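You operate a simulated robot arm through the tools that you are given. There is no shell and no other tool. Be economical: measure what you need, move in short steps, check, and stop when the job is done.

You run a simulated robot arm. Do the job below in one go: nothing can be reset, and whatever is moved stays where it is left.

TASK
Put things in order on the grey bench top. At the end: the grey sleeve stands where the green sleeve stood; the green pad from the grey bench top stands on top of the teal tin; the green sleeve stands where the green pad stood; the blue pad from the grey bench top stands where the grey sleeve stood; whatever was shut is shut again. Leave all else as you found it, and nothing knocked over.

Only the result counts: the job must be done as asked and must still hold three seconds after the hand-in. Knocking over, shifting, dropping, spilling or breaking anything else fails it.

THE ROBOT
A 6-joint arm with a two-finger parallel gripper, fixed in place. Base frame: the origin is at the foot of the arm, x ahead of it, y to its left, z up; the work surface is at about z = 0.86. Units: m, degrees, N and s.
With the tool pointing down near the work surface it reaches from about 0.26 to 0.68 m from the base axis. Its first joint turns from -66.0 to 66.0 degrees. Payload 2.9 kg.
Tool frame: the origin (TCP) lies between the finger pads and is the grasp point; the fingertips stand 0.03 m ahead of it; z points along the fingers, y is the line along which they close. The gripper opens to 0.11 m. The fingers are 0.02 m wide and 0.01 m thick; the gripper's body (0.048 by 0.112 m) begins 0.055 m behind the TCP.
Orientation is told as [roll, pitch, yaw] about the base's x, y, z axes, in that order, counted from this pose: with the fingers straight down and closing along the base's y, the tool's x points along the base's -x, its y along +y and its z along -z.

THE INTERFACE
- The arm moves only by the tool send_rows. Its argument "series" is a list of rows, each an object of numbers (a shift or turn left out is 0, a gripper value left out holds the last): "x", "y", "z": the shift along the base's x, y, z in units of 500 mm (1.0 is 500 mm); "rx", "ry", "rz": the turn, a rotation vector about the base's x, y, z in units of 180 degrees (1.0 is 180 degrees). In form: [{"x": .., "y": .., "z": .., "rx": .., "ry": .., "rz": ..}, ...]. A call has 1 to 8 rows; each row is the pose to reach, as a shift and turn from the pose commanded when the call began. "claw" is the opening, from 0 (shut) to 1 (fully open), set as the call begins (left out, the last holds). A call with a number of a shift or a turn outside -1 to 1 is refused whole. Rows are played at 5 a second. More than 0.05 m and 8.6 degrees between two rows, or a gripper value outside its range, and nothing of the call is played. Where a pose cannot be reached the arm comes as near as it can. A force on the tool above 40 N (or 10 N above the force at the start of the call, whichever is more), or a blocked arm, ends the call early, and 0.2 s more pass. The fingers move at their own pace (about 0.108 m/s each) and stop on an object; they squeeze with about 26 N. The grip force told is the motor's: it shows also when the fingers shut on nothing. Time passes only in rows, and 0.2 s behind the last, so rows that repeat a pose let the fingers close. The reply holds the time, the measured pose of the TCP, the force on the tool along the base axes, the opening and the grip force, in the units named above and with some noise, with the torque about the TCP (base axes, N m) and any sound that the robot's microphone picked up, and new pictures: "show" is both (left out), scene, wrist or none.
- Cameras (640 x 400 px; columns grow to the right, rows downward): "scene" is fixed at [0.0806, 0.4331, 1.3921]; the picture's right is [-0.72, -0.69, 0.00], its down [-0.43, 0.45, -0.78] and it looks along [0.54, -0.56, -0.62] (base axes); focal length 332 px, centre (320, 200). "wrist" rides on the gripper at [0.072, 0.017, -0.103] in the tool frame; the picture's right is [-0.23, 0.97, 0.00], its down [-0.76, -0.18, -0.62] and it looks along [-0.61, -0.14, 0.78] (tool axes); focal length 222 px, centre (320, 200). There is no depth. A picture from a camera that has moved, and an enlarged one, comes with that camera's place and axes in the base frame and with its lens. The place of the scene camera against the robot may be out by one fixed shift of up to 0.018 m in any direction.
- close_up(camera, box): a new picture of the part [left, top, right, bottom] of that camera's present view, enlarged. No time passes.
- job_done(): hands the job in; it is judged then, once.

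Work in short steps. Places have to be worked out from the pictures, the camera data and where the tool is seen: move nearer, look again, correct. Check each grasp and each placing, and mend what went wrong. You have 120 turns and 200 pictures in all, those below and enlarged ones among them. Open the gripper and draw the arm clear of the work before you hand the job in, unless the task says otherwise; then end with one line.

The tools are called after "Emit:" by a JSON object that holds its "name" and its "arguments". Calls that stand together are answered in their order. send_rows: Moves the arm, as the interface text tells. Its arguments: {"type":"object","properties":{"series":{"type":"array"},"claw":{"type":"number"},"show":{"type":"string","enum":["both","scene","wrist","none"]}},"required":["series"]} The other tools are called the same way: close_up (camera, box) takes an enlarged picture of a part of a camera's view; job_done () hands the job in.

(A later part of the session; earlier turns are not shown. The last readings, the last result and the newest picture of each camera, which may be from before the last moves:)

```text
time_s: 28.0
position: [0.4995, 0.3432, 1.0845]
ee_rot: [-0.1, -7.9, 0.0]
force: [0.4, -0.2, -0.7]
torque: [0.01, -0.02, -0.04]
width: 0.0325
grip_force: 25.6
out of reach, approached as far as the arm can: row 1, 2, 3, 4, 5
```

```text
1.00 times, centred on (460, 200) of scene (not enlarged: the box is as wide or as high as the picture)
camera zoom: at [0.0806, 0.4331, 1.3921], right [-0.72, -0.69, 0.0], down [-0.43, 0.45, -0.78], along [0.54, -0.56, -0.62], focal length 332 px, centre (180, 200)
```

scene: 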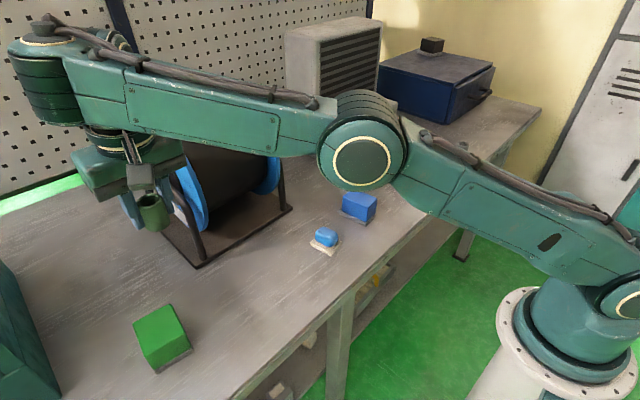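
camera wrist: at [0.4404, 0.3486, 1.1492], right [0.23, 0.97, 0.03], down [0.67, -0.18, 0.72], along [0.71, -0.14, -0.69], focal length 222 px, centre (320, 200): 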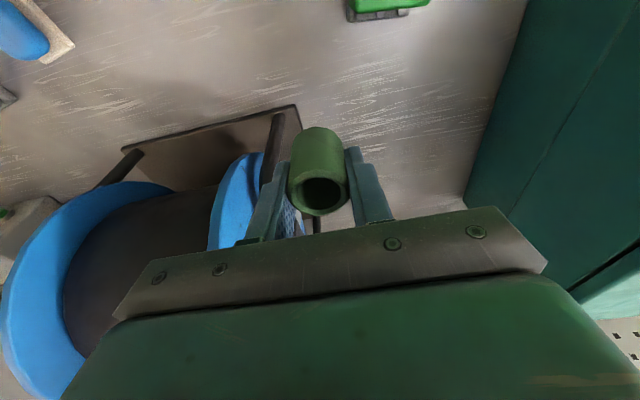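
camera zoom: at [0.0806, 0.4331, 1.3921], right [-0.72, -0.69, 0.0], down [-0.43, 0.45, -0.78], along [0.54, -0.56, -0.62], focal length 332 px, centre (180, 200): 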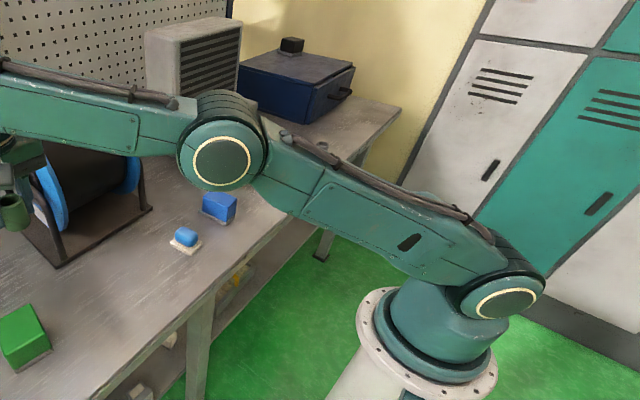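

The tool is held in an odd wrist posture. I retrace outward and down to the last good region near (0.577, 0.371, 0.93), keeping clear of the reel.

Emit:
{"name": "send_rows", "arguments": {"series": [{"x": 0.03, "y": 0.01, "z": -0.04}, {"x": 0.06, "y": 0.02, "z": -0.08}, {"x": 0.09, "y": 0.03, "z": -0.12}, {"x": 0.12, "y": 0.045, "z": -0.17}, {"x": 0.145, "y": 0.056, "z": -0.22}, {"x": 0.15, "y": 0.056, "z": -0.27}, {"x": 0.15, "y": 0.056, "z": -0.3}, {"x": 0.15, "y": 0.056, "z": -0.3}], "claw": 0}}

```text
time_s: 29.8
position: [0.5745, 0.3694, 0.9359]
ee_rot: [-0.1, -8.0, 0.1]
force: [-1.1, 0.7, -0.3]
torque: [-0.02, 0.02, -0.01]
width: 0.0324
grip_force: 26.0
camera wrist: at [0.4891, 0.3884, 1.0301], right [0.23, 0.97, 0.03], down [0.67, -0.18, 0.72], along [0.71, -0.14, -0.69], focal length 222 px, centre (320, 200)
```

scene: 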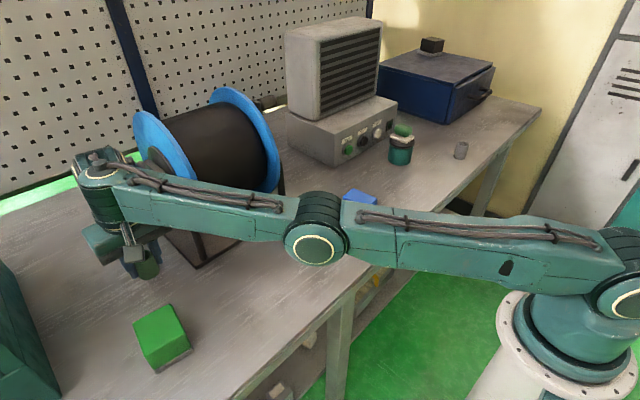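
wrist: 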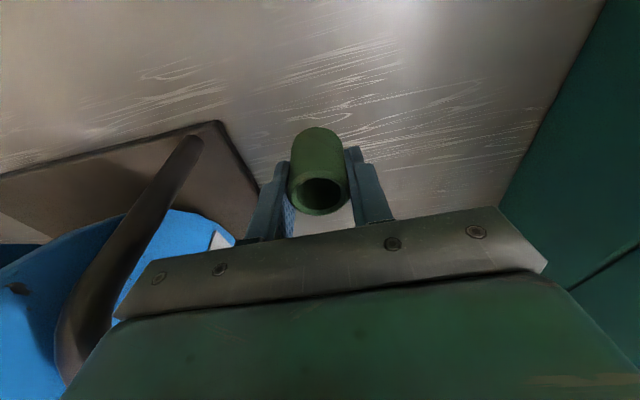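

All rows reached here. I now try moving inward at this low height in small steps.

Emit:
{"name": "send_rows", "arguments": {"series": [{"x": -0.02, "y": -0.01}, {"x": -0.04, "y": -0.02}, {"x": -0.06, "y": -0.03}, {"x": -0.08, "y": -0.04}, {"x": -0.08, "y": -0.04}], "claw": 0, "show": "scene"}}

```text
time_s: 31.0
position: [0.5422, 0.3569, 0.9347]
ee_rot: [0.0, -7.9, 0.0]
force: [0.2, 0.8, -0.2]
torque: [-0.02, -0.03, 0.02]
width: 0.0324
grip_force: 25.7
out of reach, approached as far as the arm can: row 4, 5
```

scene: 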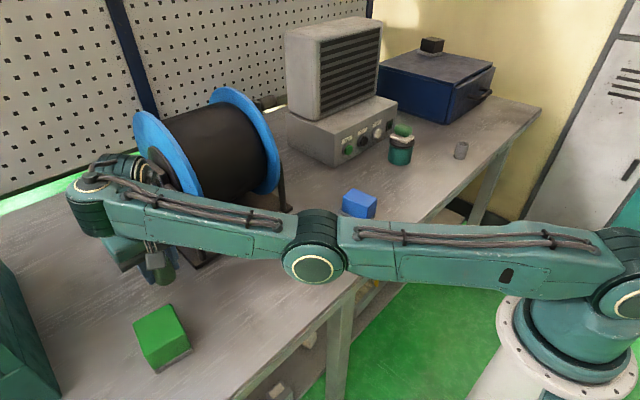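

The arm is stuck straight: the elbow can't decide which way to bend. I'll undo the tilt while reaching outward so that it stretches fully, as it did before the earlier good recovery, then come back in.

Emit:
{"name": "send_rows", "arguments": {"series": [{"x": 0.03, "y": 0.02, "z": 0.02, "ry": 0.011}, {"x": 0.06, "y": 0.04, "z": 0.03, "ry": 0.022}, {"x": 0.08, "y": 0.05, "z": 0.03, "ry": 0.033}, {"x": 0.1, "y": 0.06, "z": 0.03, "ry": 0.0444}, {"x": 0.1, "y": 0.06, "z": 0.03, "ry": 0.0444}], "claw": 0, "show": "scene"}}

Emit:
{"name": "send_rows", "arguments": {"series": [{"x": -0.02, "y": -0.015}, {"x": -0.05, "y": -0.035}, {"x": -0.08, "y": -0.055}, {"x": -0.08, "y": -0.055}], "claw": 0, "show": "scene"}}

```text
time_s: 32.2
position: [0.5679, 0.3681, 0.9466]
ee_rot: [-0.1, 0.0, 0.0]
force: [-0.1, 0.2, 0.0]
torque: [0.01, 0.0, -0.01]
width: 0.0321
grip_force: 25.7
out of reach, approached as far as the arm can: row 2, 3, 4, 5
```

scene: 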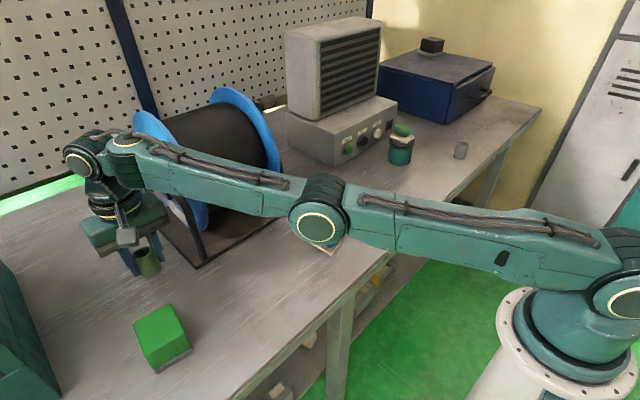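

```text
time_s: 33.2
position: [0.5269, 0.3412, 0.9463]
ee_rot: [0.0, 0.0, -0.1]
force: [0.1, -0.2, -0.9]
torque: [-0.05, 0.01, 0.0]
width: 0.0324
grip_force: 25.6
out of reach, approached as far as the arm can: row 1
```

scene: 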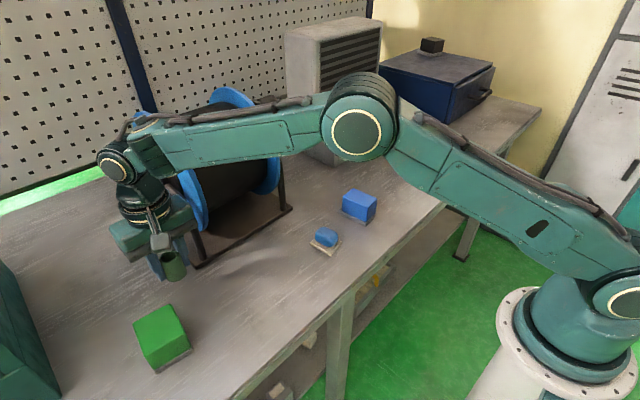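

Recovered: the elbow is up again, and the sleeve is still held (tilted 8° in the upright tool). I carry it to above the green pad's old spot and restore the tilt so it stands upright.

Emit:
{"name": "send_rows", "arguments": {"series": [{"x": -0.05, "y": -0.035, "z": 0.04}, {"x": -0.12, "y": -0.08, "z": 0.08}, {"x": -0.19, "y": -0.13, "z": 0.08}, {"x": -0.258, "y": -0.18, "z": 0.08}, {"x": -0.258, "y": -0.18, "z": 0.08, "ry": -0.0222}, {"x": -0.258, "y": -0.18, "z": 0.08, "ry": -0.0444}, {"x": -0.258, "y": -0.18, "z": 0.08, "ry": -0.0444}], "claw": 0}}

Emit:
{"name": "close_up", "arguments": {"camera": "scene", "box": [180, 180, 340, 340]}}

```text
time_s: 34.8
position: [0.4009, 0.2494, 0.9864]
ee_rot: [0.0, -8.0, 0.0]
force: [-0.2, 0.4, -0.6]
torque: [-0.02, 0.0, 0.0]
width: 0.0322
grip_force: 25.9
camera wrist: at [0.3146, 0.2666, 1.0805], right [0.22, 0.97, 0.03], down [0.67, -0.18, 0.72], along [0.71, -0.14, -0.69], focal length 222 px, centre (320, 200)
```

scene: 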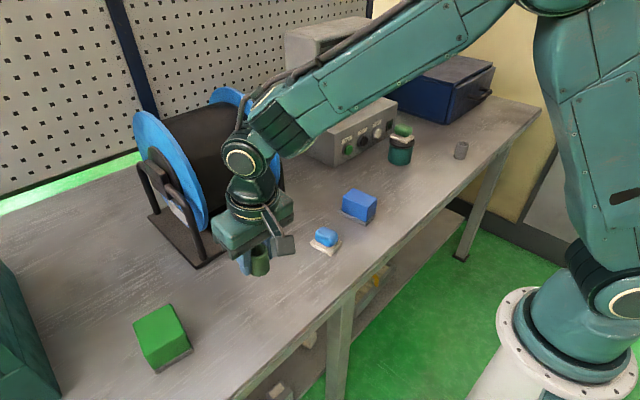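
wrist: 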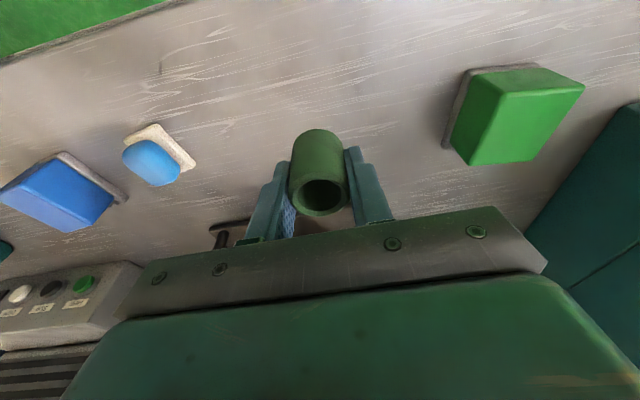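

```text
2.50 times, centred on (260, 260) of scene
camera zoom: at [0.0806, 0.4331, 1.3921], right [-0.72, -0.69, 0.0], down [-0.43, 0.45, -0.78], along [0.54, -0.56, -0.62], focal length 831 px, centre (470, 50)
```

zoom: 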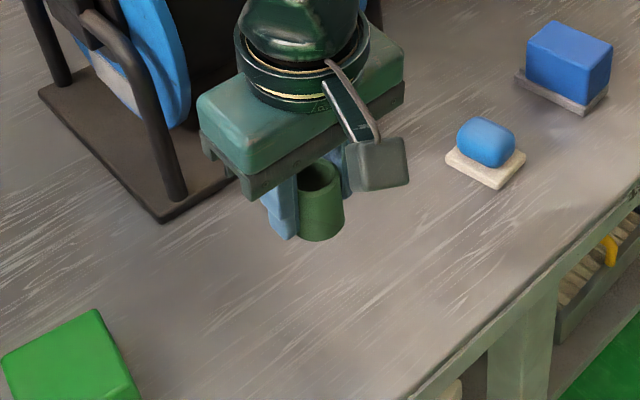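

The sleeve sits in the hand just as gripped. I correct by (-3, +1.5) mm and lower to just about contact.

Emit:
{"name": "send_rows", "arguments": {"series": [{"x": -0.006, "y": 0.003, "z": -0.06}, {"x": -0.006, "y": 0.003, "z": -0.12}, {"x": -0.006, "y": 0.003, "z": -0.16}, {"x": -0.006, "y": 0.003, "z": -0.176}, {"x": -0.006, "y": 0.003, "z": -0.176}], "claw": 0, "show": "wrist"}}

Emit:
{"name": "close_up", "arguments": {"camera": "scene", "box": [200, 230, 330, 340]}}

```text
time_s: 36.0
position: [0.3952, 0.2522, 0.8992]
ee_rot: [0.0, -8.1, 0.1]
force: [-0.7, -0.3, -0.4]
torque: [0.01, -0.03, 0.02]
width: 0.0325
grip_force: 26.3
camera wrist: at [0.3109, 0.2694, 0.9932], right [0.23, 0.97, 0.03], down [0.67, -0.18, 0.72], along [0.71, -0.14, -0.69], focal length 222 px, centre (320, 200)
```

wrist: 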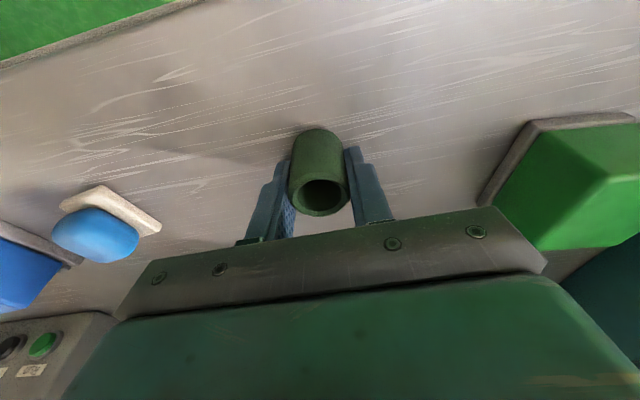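

```text
3.64 times, centred on (265, 285) of scene
camera zoom: at [0.0806, 0.4331, 1.3921], right [-0.72, -0.69, 0.0], down [-0.43, 0.45, -0.78], along [0.54, -0.56, -0.62], focal length 1208 px, centre (520, -109)
```

zoom: 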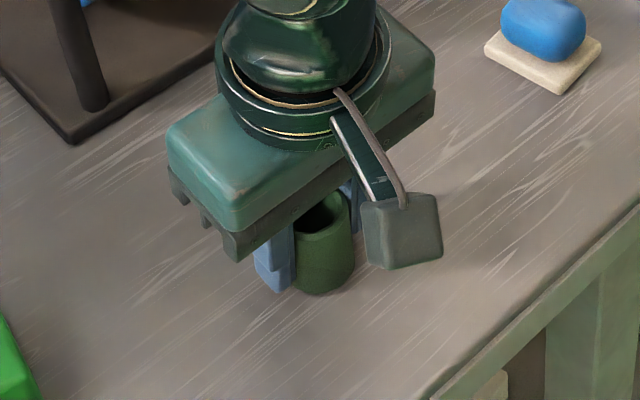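

No contact yet; I lower in 1 mm steps watching the force.

Emit:
{"name": "send_rows", "arguments": {"series": [{"z": -0.002}, {"z": -0.004}, {"z": -0.004}], "claw": 0, "show": "none"}}

```text
time_s: 36.8
position: [0.3965, 0.2531, 0.8977]
ee_rot: [-0.1, -7.9, -0.1]
force: [0.4, -0.3, 0.0]
torque: [0.02, 0.01, 0.02]
width: 0.0325
grip_force: 26.2
```

Emit:
{"name": "send_rows", "arguments": {"series": [{"z": -0.002}, {"z": -0.004}, {"z": -0.004}], "claw": 0, "show": "none"}}

```text
time_s: 37.6
position: [0.3971, 0.2528, 0.8947]
ee_rot: [0.0, -7.9, 0.1]
force: [-0.5, -2.6, 7.9]
torque: [-0.1, 0.11, 0.01]
width: 0.0323
grip_force: 26.5
```

Contact now at 8 N. I open the fingers here.

Emit:
{"name": "send_rows", "arguments": {"series": [{"z": 0}, {"z": 0}, {"z": 0}], "claw": 0.65, "show": "wrist"}}

```text
time_s: 38.4
position: [0.3971, 0.2539, 0.8951]
ee_rot: [0.0, -8.1, 0.1]
force: [0.1, 0.3, -0.8]
torque: [0.0, 0.01, -0.01]
width: 0.0717
grip_force: 0.1
camera wrist: at [0.3107, 0.2709, 0.9899], right [0.22, 0.97, 0.03], down [0.67, -0.18, 0.72], along [0.71, -0.14, -0.69], focal length 222 px, centre (320, 200)
```

wrist: 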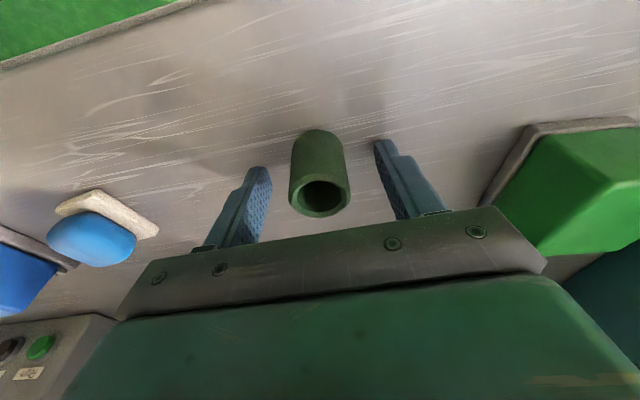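

The sleeve stands upright. I rise clear and untilt, then check its place against the target.

Emit:
{"name": "send_rows", "arguments": {"series": [{"z": 0.06}, {"z": 0.15}, {"z": 0.24}, {"z": 0.3, "ry": 0.0222}, {"z": 0.3, "ry": 0.0444}, {"z": 0.3, "ry": 0.0444}], "claw": 0.65, "show": "none"}}

Emit:
{"name": "close_up", "arguments": {"camera": "wrist", "box": [240, 40, 400, 160]}}

Emit:
{"name": "close_up", "arguments": {"camera": "scene", "box": [200, 230, 330, 340]}}

```text
time_s: 39.8
position: [0.3958, 0.2536, 1.0439]
ee_rot: [-0.1, -0.1, 0.1]
force: [0.3, 1.0, 0.2]
torque: [0.01, 0.02, 0.04]
width: 0.0714
grip_force: 0.0
```

```text
3.33 times, centred on (320, 100) of wrist
camera zoom: at [0.3246, 0.2703, 1.1496], right [0.23, 0.97, 0.0], down [0.76, -0.18, 0.62], along [0.61, -0.14, -0.78], focal length 740 px, centre (320, 533)
```

zoom: 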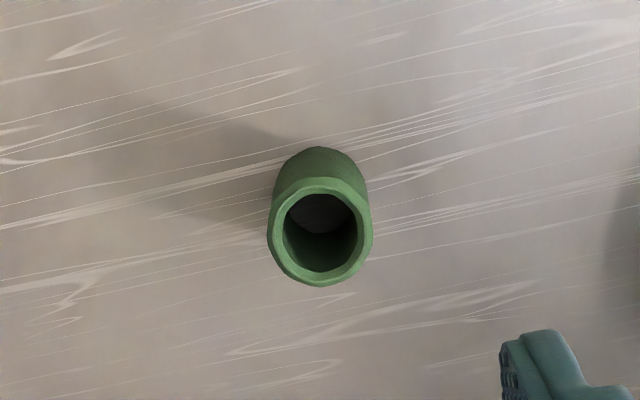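

```text
3.64 times, centred on (265, 285) of scene
camera zoom: at [0.0806, 0.4331, 1.3921], right [-0.72, -0.69, 0.0], down [-0.43, 0.45, -0.78], along [0.54, -0.56, -0.62], focal length 1208 px, centre (520, -109)
```

zoom: 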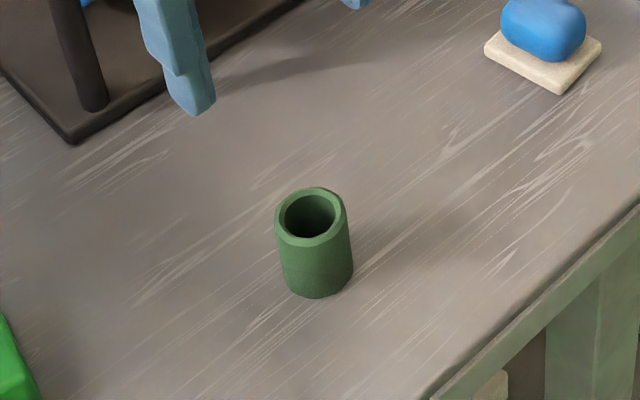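

The green sleeve stands at ≈ (0.396, 0.253), matching the pad's old spot. Now I go to the grey sleeve and take a 14° outward tilt there, so that the far placing has reach to spare.

Emit:
{"name": "send_rows", "arguments": {"series": [{"y": -0.095}, {"y": -0.19}, {"y": -0.285}, {"y": -0.38}, {"y": -0.475}, {"y": -0.57}, {"y": -0.665}, {"y": -0.76}], "claw": 0.65, "show": "none"}}

Emit:
{"name": "send_rows", "arguments": {"series": [{"y": -0.095}, {"y": -0.19}, {"y": -0.285}, {"x": -0.01, "y": -0.38}, {"x": -0.02, "y": -0.475}, {"x": -0.03, "y": -0.57}, {"x": -0.043, "y": -0.65, "ry": -0.0389}, {"x": -0.043, "y": -0.687, "ry": -0.0778}], "claw": 0.65, "show": "none"}}

Emit:
{"name": "send_rows", "arguments": {"series": [{"z": -0.06}, {"z": -0.13}, {"z": -0.17}, {"z": -0.17}], "claw": 0.65}}

Emit:
{"name": "close_up", "arguments": {"camera": "wrist", "box": [220, 60, 420, 210]}}

```text
time_s: 41.6
position: [0.398, -0.1246, 1.0425]
ee_rot: [0.0, -0.1, 0.1]
force: [0.3, 0.0, -0.1]
torque: [0.01, -0.02, 0.01]
width: 0.0715
grip_force: 0.0
```

```text
time_s: 43.4
position: [0.3752, -0.4699, 1.0415]
ee_rot: [0.0, -14.2, 0.0]
force: [0.4, -0.2, -0.4]
torque: [-0.01, -0.02, 0.01]
width: 0.0714
grip_force: 0.1
```

```text
time_s: 44.4
position: [0.3791, -0.4706, 0.9592]
ee_rot: [0.0, -14.0, 0.1]
force: [0.7, 0.0, 0.4]
torque: [-0.02, 0.02, 0.01]
width: 0.0714
grip_force: 0.1
camera wrist: at [0.2832, -0.453, 1.0432], right [0.22, 0.97, 0.05], down [0.59, -0.18, 0.79], along [0.78, -0.14, -0.61], focal length 222 px, centre (320, 200)
```

scene: 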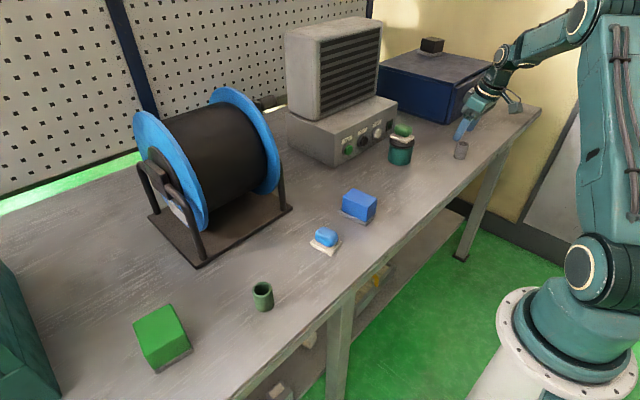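
wrist: 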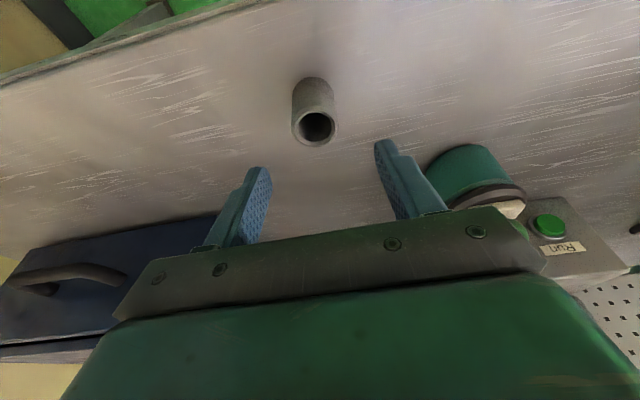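

```text
2.67 times, centred on (320, 135) of wrist
camera zoom: at [0.2832, -0.453, 1.0432], right [0.22, 0.97, 0.05], down [0.59, -0.18, 0.79], along [0.78, -0.14, -0.61], focal length 592 px, centre (320, 373)
```

zoom: 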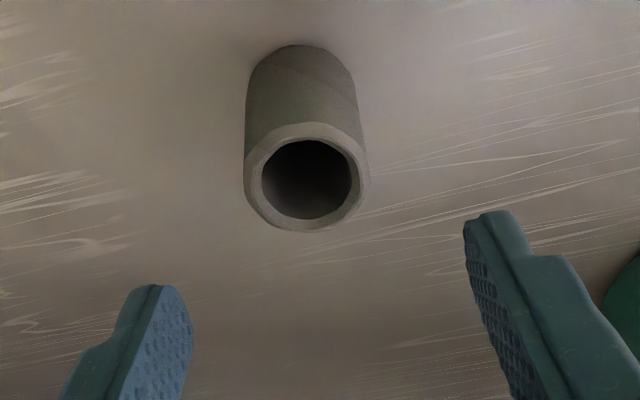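

The grey sleeve computes to (0.3757, -0.4695), TCP within 2 mm. I lower and check the reading.

Emit:
{"name": "send_rows", "arguments": {"series": [{"x": -0.004, "y": 0.001, "z": -0.05}, {"x": -0.004, "y": 0.001, "z": -0.1}, {"x": -0.004, "y": 0.001, "z": -0.122}, {"x": -0.004, "y": 0.001, "z": -0.122}], "claw": 0.65, "show": "wrist"}}

Emit:
{"name": "send_rows", "arguments": {"series": [{"z": 0}, {"z": 0}, {"z": 0}], "claw": 0, "show": "wrist"}}

```text
time_s: 45.4
position: [0.3733, -0.4683, 0.8959]
ee_rot: [-0.1, -14.0, 0.1]
force: [-0.7, 0.1, -0.2]
torque: [0.02, 0.02, 0.0]
width: 0.0717
grip_force: 0.1
camera wrist: at [0.2788, -0.4508, 0.9819], right [0.22, 0.97, 0.06], down [0.59, -0.18, 0.79], along [0.78, -0.14, -0.61], focal length 222 px, centre (320, 200)
```

wrist: 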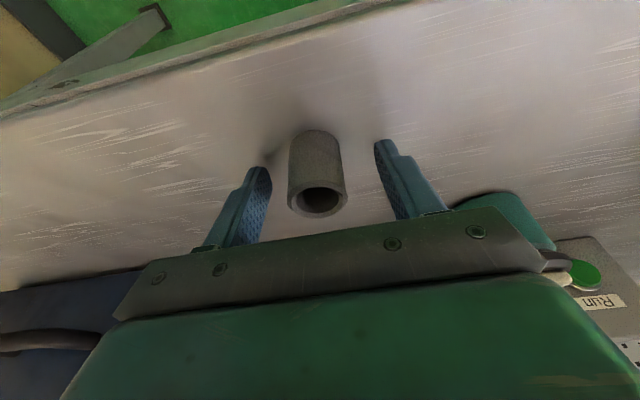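

```text
time_s: 46.2
position: [0.374, -0.4679, 0.8965]
ee_rot: [-0.1, -14.0, 0.0]
force: [-0.8, -0.3, 1.4]
torque: [0.02, -0.02, -0.02]
width: 0.0327
grip_force: 25.7
camera wrist: at [0.2789, -0.4508, 0.9823], right [0.22, 0.97, 0.05], down [0.59, -0.18, 0.79], along [0.78, -0.14, -0.61], focal length 222 px, centre (320, 200)
```

wrist: 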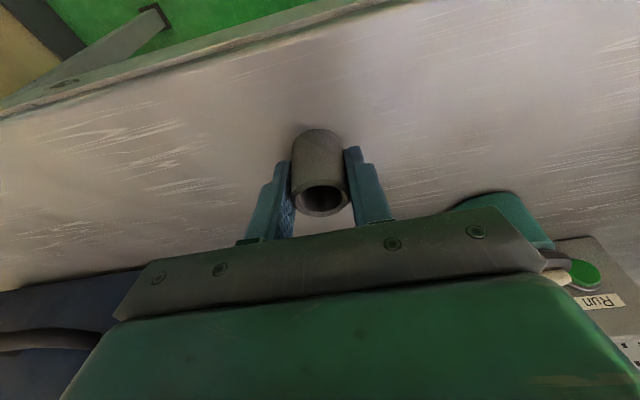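

Held at 0.0327 m. I lift and carry it toward the far left spot via (0.45, 0.30).

Emit:
{"name": "send_rows", "arguments": {"series": [{"z": 0.05}, {"z": 0.13}, {"z": 0.22}, {"x": 0.0, "y": 0.05, "z": 0.25}, {"x": 0.01, "y": 0.14, "z": 0.25}, {"x": 0.02, "y": 0.23, "z": 0.25}, {"x": 0.03, "y": 0.32, "z": 0.25}, {"x": 0.04, "y": 0.41, "z": 0.25}], "claw": 0, "show": "scene"}}

Emit:
{"name": "send_rows", "arguments": {"series": [{"x": 0.01, "y": 0.09}, {"x": 0.02, "y": 0.18}, {"x": 0.03, "y": 0.27}, {"x": 0.04, "y": 0.36}, {"x": 0.05, "y": 0.45}, {"x": 0.06, "y": 0.54}, {"x": 0.07, "y": 0.63}, {"x": 0.08, "y": 0.72}], "claw": 0, "show": "none"}}

Emit:
{"name": "send_rows", "arguments": {"series": [{"x": 0.01, "y": 0.09}, {"x": 0.02, "y": 0.18}, {"x": 0.03, "y": 0.27}, {"x": 0.04, "y": 0.36}, {"x": 0.06, "y": 0.43}, {"x": 0.1, "y": 0.46}, {"x": 0.14, "y": 0.48}, {"x": 0.14, "y": 0.48}], "claw": 0}}

```text
time_s: 48.0
position: [0.3956, -0.2644, 1.0212]
ee_rot: [0.0, -14.0, -0.1]
force: [0.3, 0.2, -0.9]
torque: [0.0, 0.01, -0.02]
width: 0.0326
grip_force: 25.8
```

scene: 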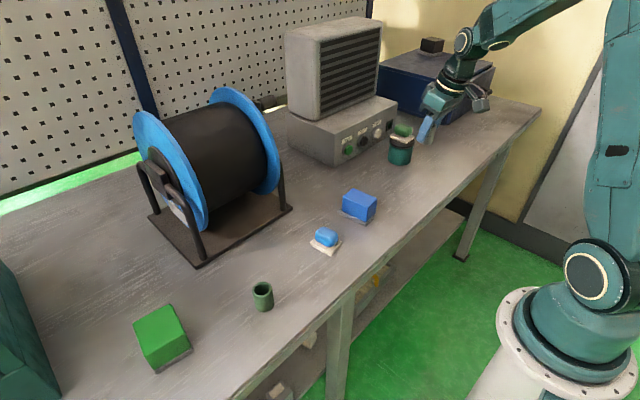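

```text
time_s: 49.8
position: [0.4319, 0.0945, 1.026]
ee_rot: [0.1, -13.9, -0.1]
force: [0.3, -0.4, 0.1]
torque: [-0.07, 0.01, -0.01]
width: 0.0324
grip_force: 25.9
```

```text
time_s: 51.6
position: [0.5016, 0.3352, 1.0228]
ee_rot: [0.0, -13.9, 0.0]
force: [-0.3, -0.3, -1.1]
torque: [-0.02, -0.03, 0.03]
width: 0.0323
grip_force: 26.3
camera wrist: at [0.4071, 0.3524, 1.1068], right [0.22, 0.97, 0.05], down [0.59, -0.18, 0.79], along [0.78, -0.14, -0.61], focal length 222 px, centre (320, 200)
```

scene: 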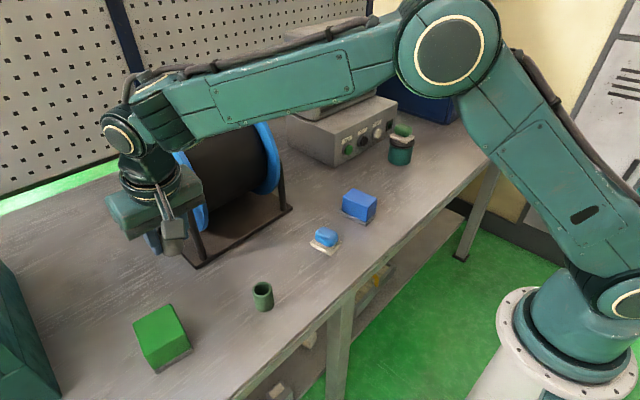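
wrist: 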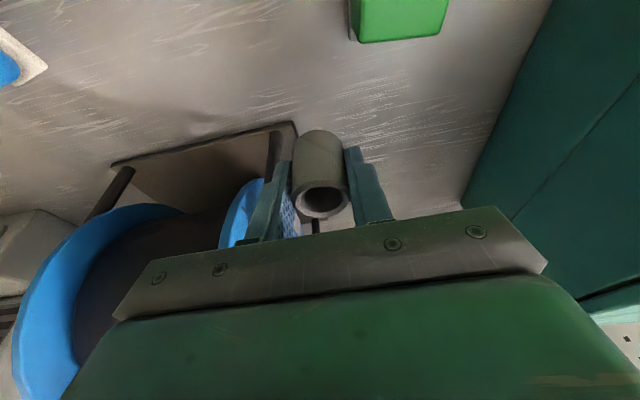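

All is held and clear, with the elbow well bent. I lower to z ≈ 0.95 here, then go out to (0.5755, 0.370).

Emit:
{"name": "send_rows", "arguments": {"series": [{"z": -0.07}, {"z": -0.14}, {"x": 0.05, "y": 0.025, "z": -0.14}, {"x": 0.1, "y": 0.05, "z": -0.14}, {"x": 0.145, "y": 0.068, "z": -0.14}, {"x": 0.145, "y": 0.068, "z": -0.14}], "claw": 0}}

Emit:
{"name": "close_up", "arguments": {"camera": "scene", "box": [70, 170, 230, 310]}}

```text
time_s: 53.0
position: [0.5765, 0.3681, 0.9546]
ee_rot: [0.0, -14.0, -0.1]
force: [-0.4, -0.8, -0.7]
torque: [0.0, 0.02, -0.01]
width: 0.0327
grip_force: 26.1
camera wrist: at [0.4802, 0.386, 1.04], right [0.22, 0.97, 0.05], down [0.59, -0.18, 0.79], along [0.78, -0.14, -0.61], focal length 222 px, centre (320, 200)
```

scene: 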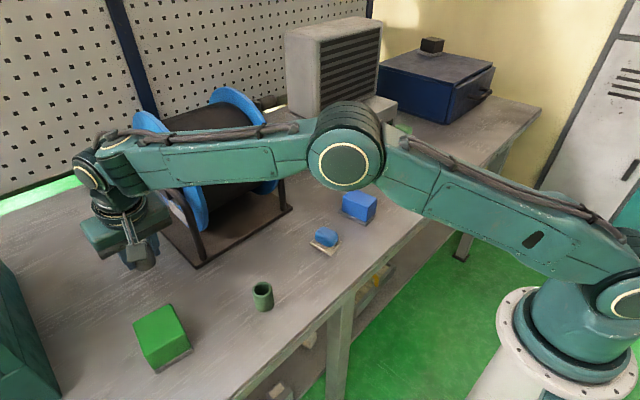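
wrist: 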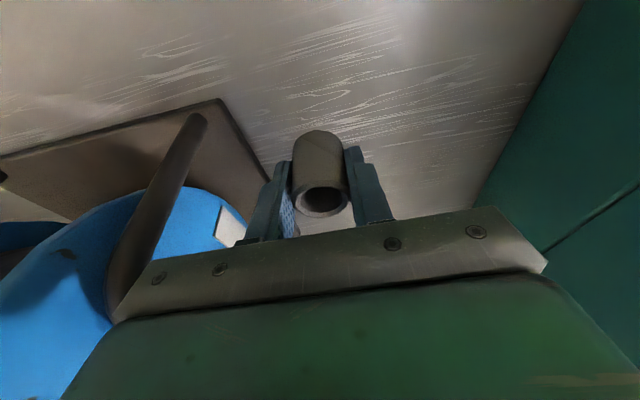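

```text
2.86 times, centred on (150, 240) of scene
camera zoom: at [0.0807, 0.4331, 1.3921], right [-0.72, -0.69, 0.0], down [-0.43, 0.45, -0.78], along [0.54, -0.56, -0.62], focal length 949 px, centre (806, 86)
```

zoom: 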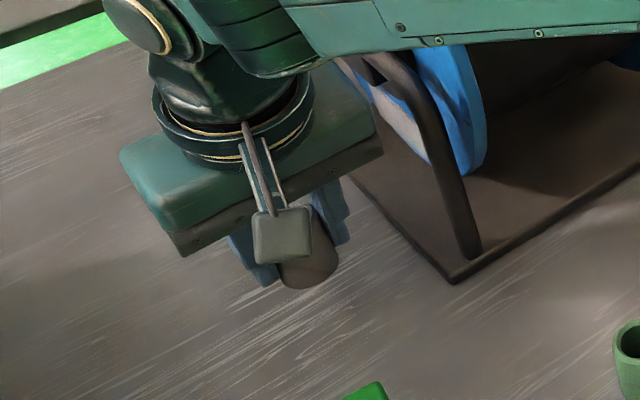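

Reached with margin. I lower close to the bench and then check force.

Emit:
{"name": "send_rows", "arguments": {"series": [{"y": 0.002, "z": -0.05}, {"y": 0.002, "z": -0.09}, {"y": 0.002, "z": -0.107}, {"y": 0.002, "z": -0.107}], "claw": 0, "show": "none"}}

Emit:
{"name": "send_rows", "arguments": {"series": [{"z": -0.002}, {"z": -0.004}, {"z": -0.004}], "claw": 0, "show": "none"}}

```text
time_s: 54.0
position: [0.5744, 0.3695, 0.8993]
ee_rot: [0.0, -14.0, 0.0]
force: [-0.1, 0.6, 0.1]
torque: [0.02, 0.02, 0.03]
width: 0.0324
grip_force: 26.0
```

```text
time_s: 54.8
position: [0.5746, 0.3706, 0.8982]
ee_rot: [0.1, -14.1, 0.0]
force: [0.0, -0.1, 0.5]
torque: [0.0, -0.01, 0.03]
width: 0.0327
grip_force: 25.8
```

Emit:
{"name": "send_rows", "arguments": {"series": [{"z": -0.002}, {"z": -0.003}, {"z": -0.003}], "claw": 0, "show": "none"}}

```text
time_s: 55.6
position: [0.5738, 0.3696, 0.8964]
ee_rot: [0.0, -14.0, 0.1]
force: [-0.6, 0.9, 2.9]
torque: [0.03, 0.07, 0.03]
width: 0.0325
grip_force: 26.0
```

Light contact (about 3 N). I open the fingers.

Emit:
{"name": "send_rows", "arguments": {"series": [{"z": -0.001}, {"z": -0.001}, {"z": -0.001}], "claw": 0.65, "show": "wrist"}}

```text
time_s: 56.4
position: [0.5756, 0.3711, 0.8965]
ee_rot: [0.0, -14.0, 0.0]
force: [0.1, 1.0, 0.2]
torque: [-0.03, -0.02, -0.01]
width: 0.0713
grip_force: 0.1
camera wrist: at [0.4806, 0.3873, 0.9814], right [0.22, 0.97, 0.05], down [0.59, -0.18, 0.79], along [0.78, -0.14, -0.61], focal length 222 px, centre (320, 200)
```

wrist: 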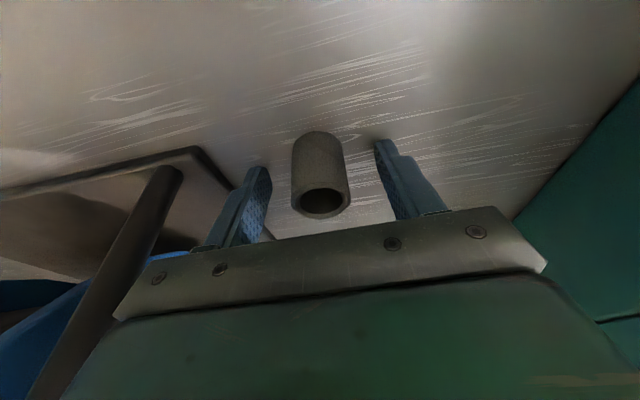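

It stands. I rise 5.8 cm, withdraw inward at that height, then go up and untilt.

Emit:
{"name": "send_rows", "arguments": {"series": [{"z": 0.05}, {"z": 0.1}, {"z": 0.116}, {"x": -0.06, "y": -0.025, "z": 0.12}, {"x": -0.12, "y": -0.05, "z": 0.14}, {"x": -0.18, "y": -0.075, "z": 0.18, "ry": 0.0389}, {"x": -0.24, "y": -0.1, "z": 0.22, "ry": 0.0778}, {"x": -0.24, "y": -0.1, "z": 0.22, "ry": 0.0778}], "claw": 0.65}}

Emit:
{"name": "close_up", "arguments": {"camera": "scene", "box": [110, 250, 300, 380]}}

```text
time_s: 58.2
position: [0.4577, 0.3172, 1.0055]
ee_rot: [0.0, 0.1, 0.1]
force: [0.9, 0.6, -0.3]
torque: [-0.01, -0.01, 0.02]
width: 0.0715
grip_force: 0.0
camera wrist: at [0.3848, 0.3351, 1.1116], right [0.23, 0.97, 0.0], down [0.76, -0.18, 0.62], along [0.61, -0.14, -0.78], focal length 222 px, centre (320, 200)
```

scene: 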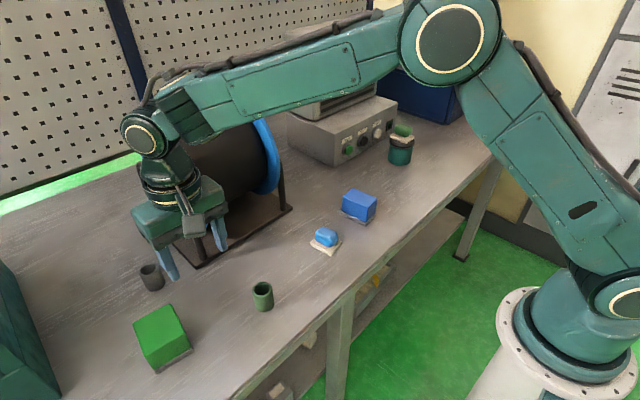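
wrist: 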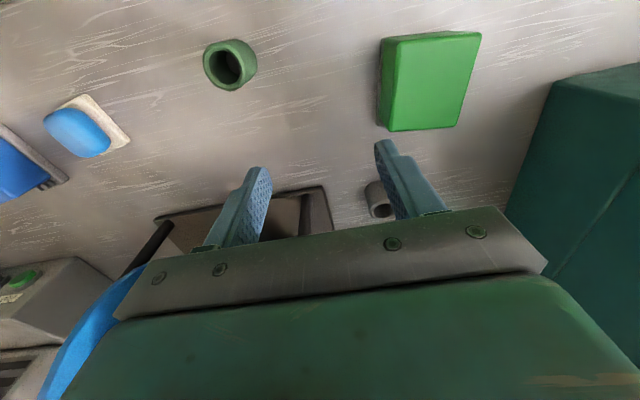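

```text
3.08 times, centred on (205, 315) of scene
camera zoom: at [0.0806, 0.4331, 1.3921], right [-0.72, -0.69, 0.0], down [-0.43, 0.45, -0.78], along [0.54, -0.56, -0.62], focal length 1022 px, centre (674, -154)
```

zoom: 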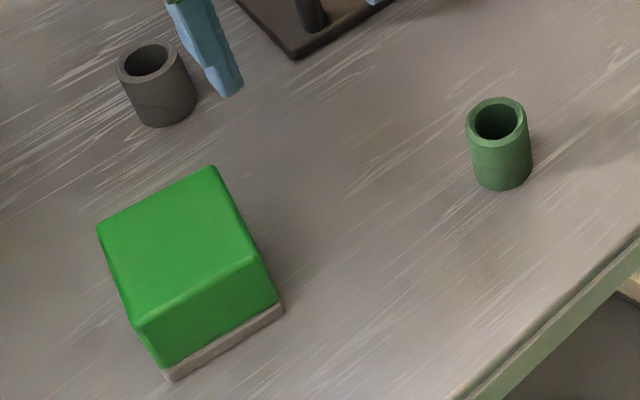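

The grey sleeve sits where the green one stood (within 1–2 mm in the scene view). Now to the blue pad near (0.42, 0.065).

Emit:
{"name": "send_rows", "arguments": {"series": [{"x": -0.01, "y": -0.08, "z": 0.04}, {"x": -0.03, "y": -0.17, "z": 0.04}, {"x": -0.05, "y": -0.26, "z": 0.04}, {"x": -0.07, "y": -0.35, "z": 0.04}, {"x": -0.08, "y": -0.44, "z": 0.04}, {"x": -0.08, "y": -0.5, "z": 0.04}, {"x": -0.08, "y": -0.5, "z": 0.04}], "claw": 1, "show": "wrist"}}

Emit:
{"name": "close_up", "arguments": {"camera": "wrist", "box": [220, 40, 420, 190]}}

```text
time_s: 59.8
position: [0.4128, 0.0673, 1.0257]
ee_rot: [0.0, 0.1, -0.1]
force: [0.1, -0.2, -0.1]
torque: [0.06, 0.04, -0.02]
width: 0.11
grip_force: 0.0
camera wrist: at [0.3413, 0.0849, 1.1312], right [0.23, 0.97, 0.0], down [0.76, -0.18, 0.62], along [0.61, -0.14, -0.78], focal length 222 px, centre (320, 200)
```

wrist: 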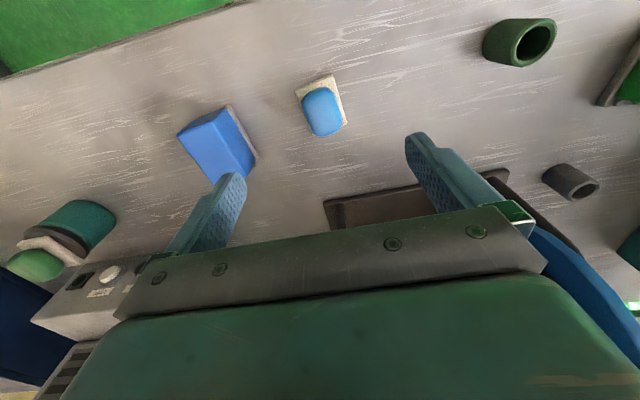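

```text
2.67 times, centred on (320, 115) of wrist
camera zoom: at [0.3413, 0.0849, 1.1312], right [0.23, 0.97, 0.0], down [0.76, -0.18, 0.62], along [0.61, -0.14, -0.78], focal length 592 px, centre (320, 427)
```

zoom: 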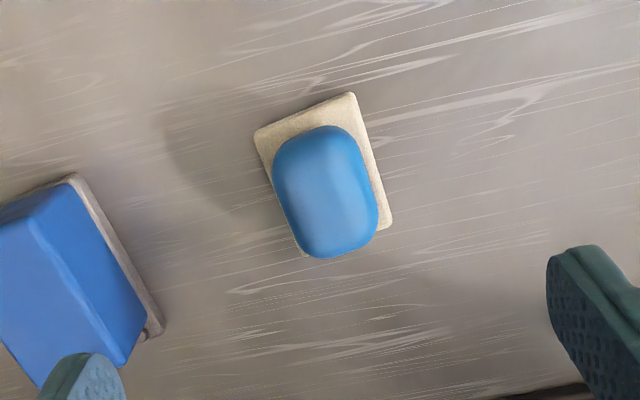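

The blue pad's sole is centred at (0.4167, 0.071) and turned +7°. I turn the tool +7°, centre over it and go down to the same grasp height as the green pad.

Emit:
{"name": "send_rows", "arguments": {"series": [{"x": 0.0074, "y": 0.0065, "rz": 0.0389}, {"x": 0.0074, "y": 0.0065, "z": -0.08, "rz": 0.0389}, {"x": 0.0074, "y": 0.0065, "z": -0.16, "rz": 0.0389}, {"x": 0.0074, "y": 0.0065, "z": -0.21, "rz": 0.0389}, {"x": 0.0074, "y": 0.0065, "z": -0.244, "rz": 0.0389}, {"x": 0.0074, "y": 0.0065, "z": -0.244, "rz": 0.0389}], "claw": 0.75}}

Emit:
{"name": "close_up", "arguments": {"camera": "wrist", "box": [220, 70, 420, 220]}}

```text
time_s: 61.2
position: [0.4189, 0.0757, 0.9039]
ee_rot: [0.0, 0.0, 7.1]
force: [-0.2, -0.3, -0.1]
torque: [0.03, 0.01, 0.02]
width: 0.0825
grip_force: 0.0
camera wrist: at [0.3451, 0.0831, 1.0101], right [0.11, 0.99, 0.0], down [0.78, -0.08, 0.62], along [0.62, -0.07, -0.78], focal length 222 px, centre (320, 200)
```

scene: 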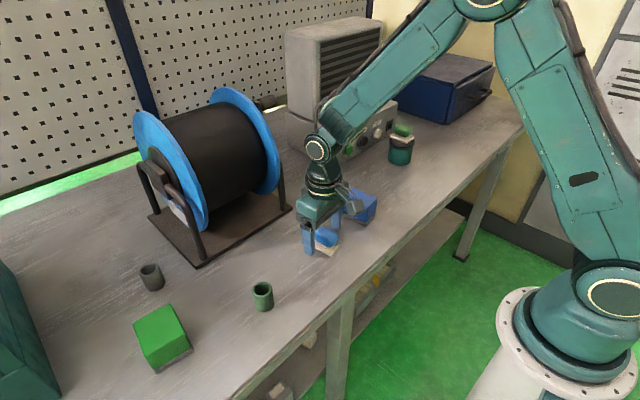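
wrist: 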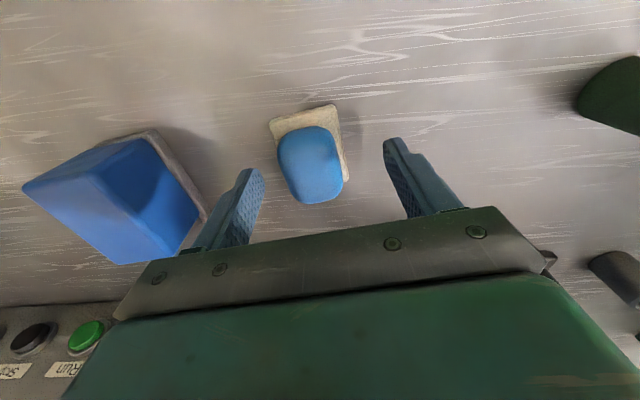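

```text
2.67 times, centred on (320, 145) of wrist
camera zoom: at [0.3451, 0.0831, 1.0101], right [0.11, 0.99, 0.0], down [0.78, -0.08, 0.62], along [0.62, -0.07, -0.78], focal length 592 px, centre (320, 347)
```

zoom: 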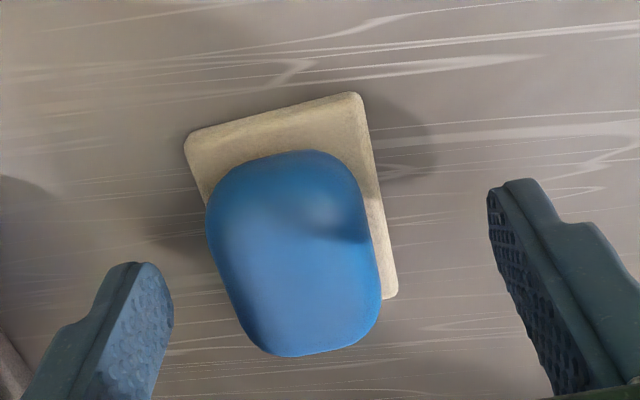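

The TCP is about 5 mm too far in +y and 2 mm in +x relative to the pad, so I shift before closing.

Emit:
{"name": "send_rows", "arguments": {"series": [{"x": -0.004, "y": -0.01}, {"x": -0.004, "y": -0.01}], "claw": 0.75, "show": "none"}}

Emit:
{"name": "send_rows", "arguments": {"series": [{"z": 0}, {"z": 0}, {"z": 0}], "claw": 0, "show": "wrist"}}

```text
time_s: 61.8
position: [0.4174, 0.0698, 0.9054]
ee_rot: [0.0, 0.0, 7.0]
force: [0.7, -0.3, 0.5]
torque: [-0.03, 0.01, 0.01]
width: 0.0825
grip_force: 0.1
```

```text
time_s: 62.6
position: [0.4169, 0.0697, 0.9056]
ee_rot: [0.0, -0.1, 7.0]
force: [-0.4, -0.1, 2.2]
torque: [-0.04, 0.01, 0.04]
width: 0.0352
grip_force: 25.6
camera wrist: at [0.3435, 0.0775, 1.0107], right [0.11, 0.99, 0.0], down [0.78, -0.08, 0.62], along [0.62, -0.07, -0.78], focal length 222 px, centre (320, 200)
```

wrist: 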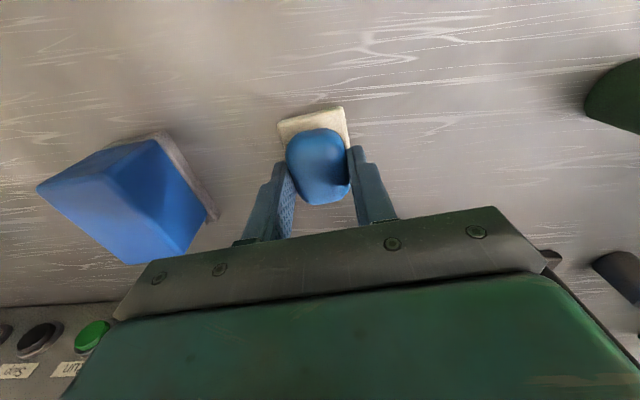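

Gripped at 0.035 m. I lift and carry it toward (0.3755, -0.469), keeping to low x to stay away from the tin.

Emit:
{"name": "send_rows", "arguments": {"series": [{"z": 0.05}, {"z": 0.14}, {"z": 0.23}, {"x": -0.01, "y": -0.08, "z": 0.26}, {"x": -0.02, "y": -0.17, "z": 0.26}, {"x": -0.03, "y": -0.26, "z": 0.26}, {"x": -0.04, "y": -0.35, "z": 0.26}, {"x": -0.05, "y": -0.44, "z": 0.26}], "claw": 0, "show": "scene"}}

Emit:
{"name": "send_rows", "arguments": {"series": [{"x": -0.01, "y": -0.09}, {"x": -0.02, "y": -0.18}, {"x": -0.033, "y": -0.27}, {"x": -0.033, "y": -0.36}, {"x": -0.033, "y": -0.45}, {"x": -0.033, "y": -0.54}, {"x": -0.033, "y": -0.6374}, {"x": -0.033, "y": -0.6374}], "claw": 0}}

```text
time_s: 64.4
position: [0.3948, -0.1529, 1.0349]
ee_rot: [0.1, 0.0, 7.1]
force: [0.2, 0.2, -1.1]
torque: [0.04, 0.0, 0.02]
width: 0.0353
grip_force: 25.9
```

scene: 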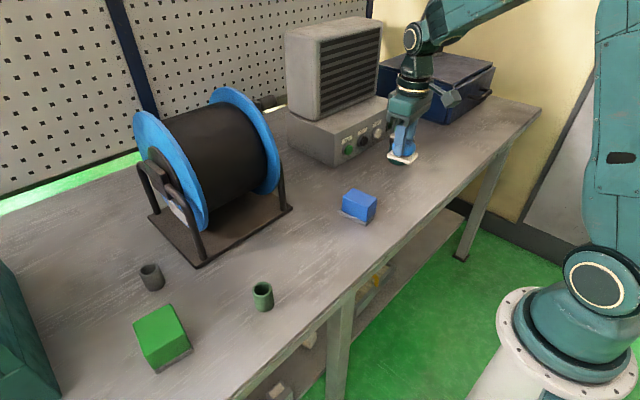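

```text
time_s: 66.2
position: [0.3721, -0.4724, 1.0346]
ee_rot: [0.0, 0.1, 7.0]
force: [0.0, -0.1, -0.2]
torque: [-0.02, 0.01, -0.01]
width: 0.0353
grip_force: 26.9
camera wrist: at [0.2985, -0.4634, 1.1398], right [0.11, 0.99, 0.0], down [0.78, -0.08, 0.62], along [0.62, -0.07, -0.78], focal length 222 px, centre (320, 200)
```

scene: 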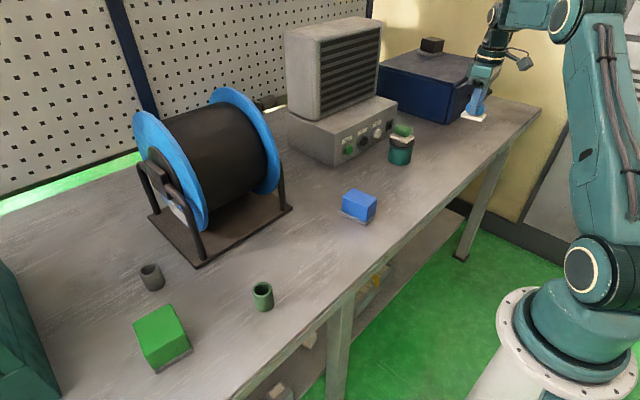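
wrist: 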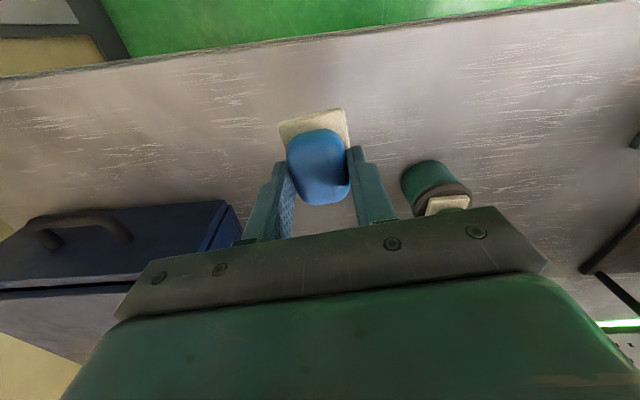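

Pose reads (0.372, -0.472), so I correct by (+3.5, +3) mm and lower to about 3 mm above contact.

Emit:
{"name": "send_rows", "arguments": {"series": [{"x": 0.007, "y": 0.006, "z": -0.08}, {"x": 0.007, "y": 0.006, "z": -0.16}, {"x": 0.007, "y": 0.006, "z": -0.22}, {"x": 0.007, "y": 0.006, "z": -0.252}, {"x": 0.007, "y": 0.006, "z": -0.252}], "claw": 0, "show": "none"}}

Emit:
{"name": "send_rows", "arguments": {"series": [{"z": -0.002}, {"z": -0.004}, {"z": -0.004}], "claw": 0, "show": "none"}}

```text
time_s: 67.4
position: [0.3781, -0.4662, 0.909]
ee_rot: [0.0, 0.0, 7.0]
force: [0.0, 0.9, -0.6]
torque: [-0.01, 0.0, -0.03]
width: 0.0352
grip_force: 25.8
```

```text
time_s: 68.2
position: [0.3762, -0.4655, 0.9067]
ee_rot: [0.0, 0.1, 6.9]
force: [-0.2, -0.1, -0.5]
torque: [-0.01, -0.01, 0.0]
width: 0.0351
grip_force: 26.2
```

Slightly over-corrected in y; I shift back 2 mm and lower further by small steps.

Emit:
{"name": "send_rows", "arguments": {"series": [{"x": -0.002, "y": -0.005}, {"x": -0.002, "y": -0.005, "z": -0.002}, {"x": -0.002, "y": -0.005, "z": -0.004}, {"x": -0.002, "y": -0.005, "z": -0.004}], "claw": 0, "show": "none"}}

```text
time_s: 69.2
position: [0.3758, -0.4689, 0.9055]
ee_rot: [0.1, 0.1, 7.1]
force: [-0.4, -0.1, 1.6]
torque: [0.01, 0.03, -0.03]
width: 0.0353
grip_force: 26.1
```

Emit:
{"name": "send_rows", "arguments": {"series": [{"z": -0.001}, {"z": -0.002}, {"z": -0.002}], "claw": 0, "show": "none"}}

```text
time_s: 70.0
position: [0.377, -0.4698, 0.905]
ee_rot: [-0.2, 0.0, 7.0]
force: [-6.5, 4.7, 19.7]
torque: [0.2, 0.32, 0.0]
width: 0.0348
grip_force: 26.4
```

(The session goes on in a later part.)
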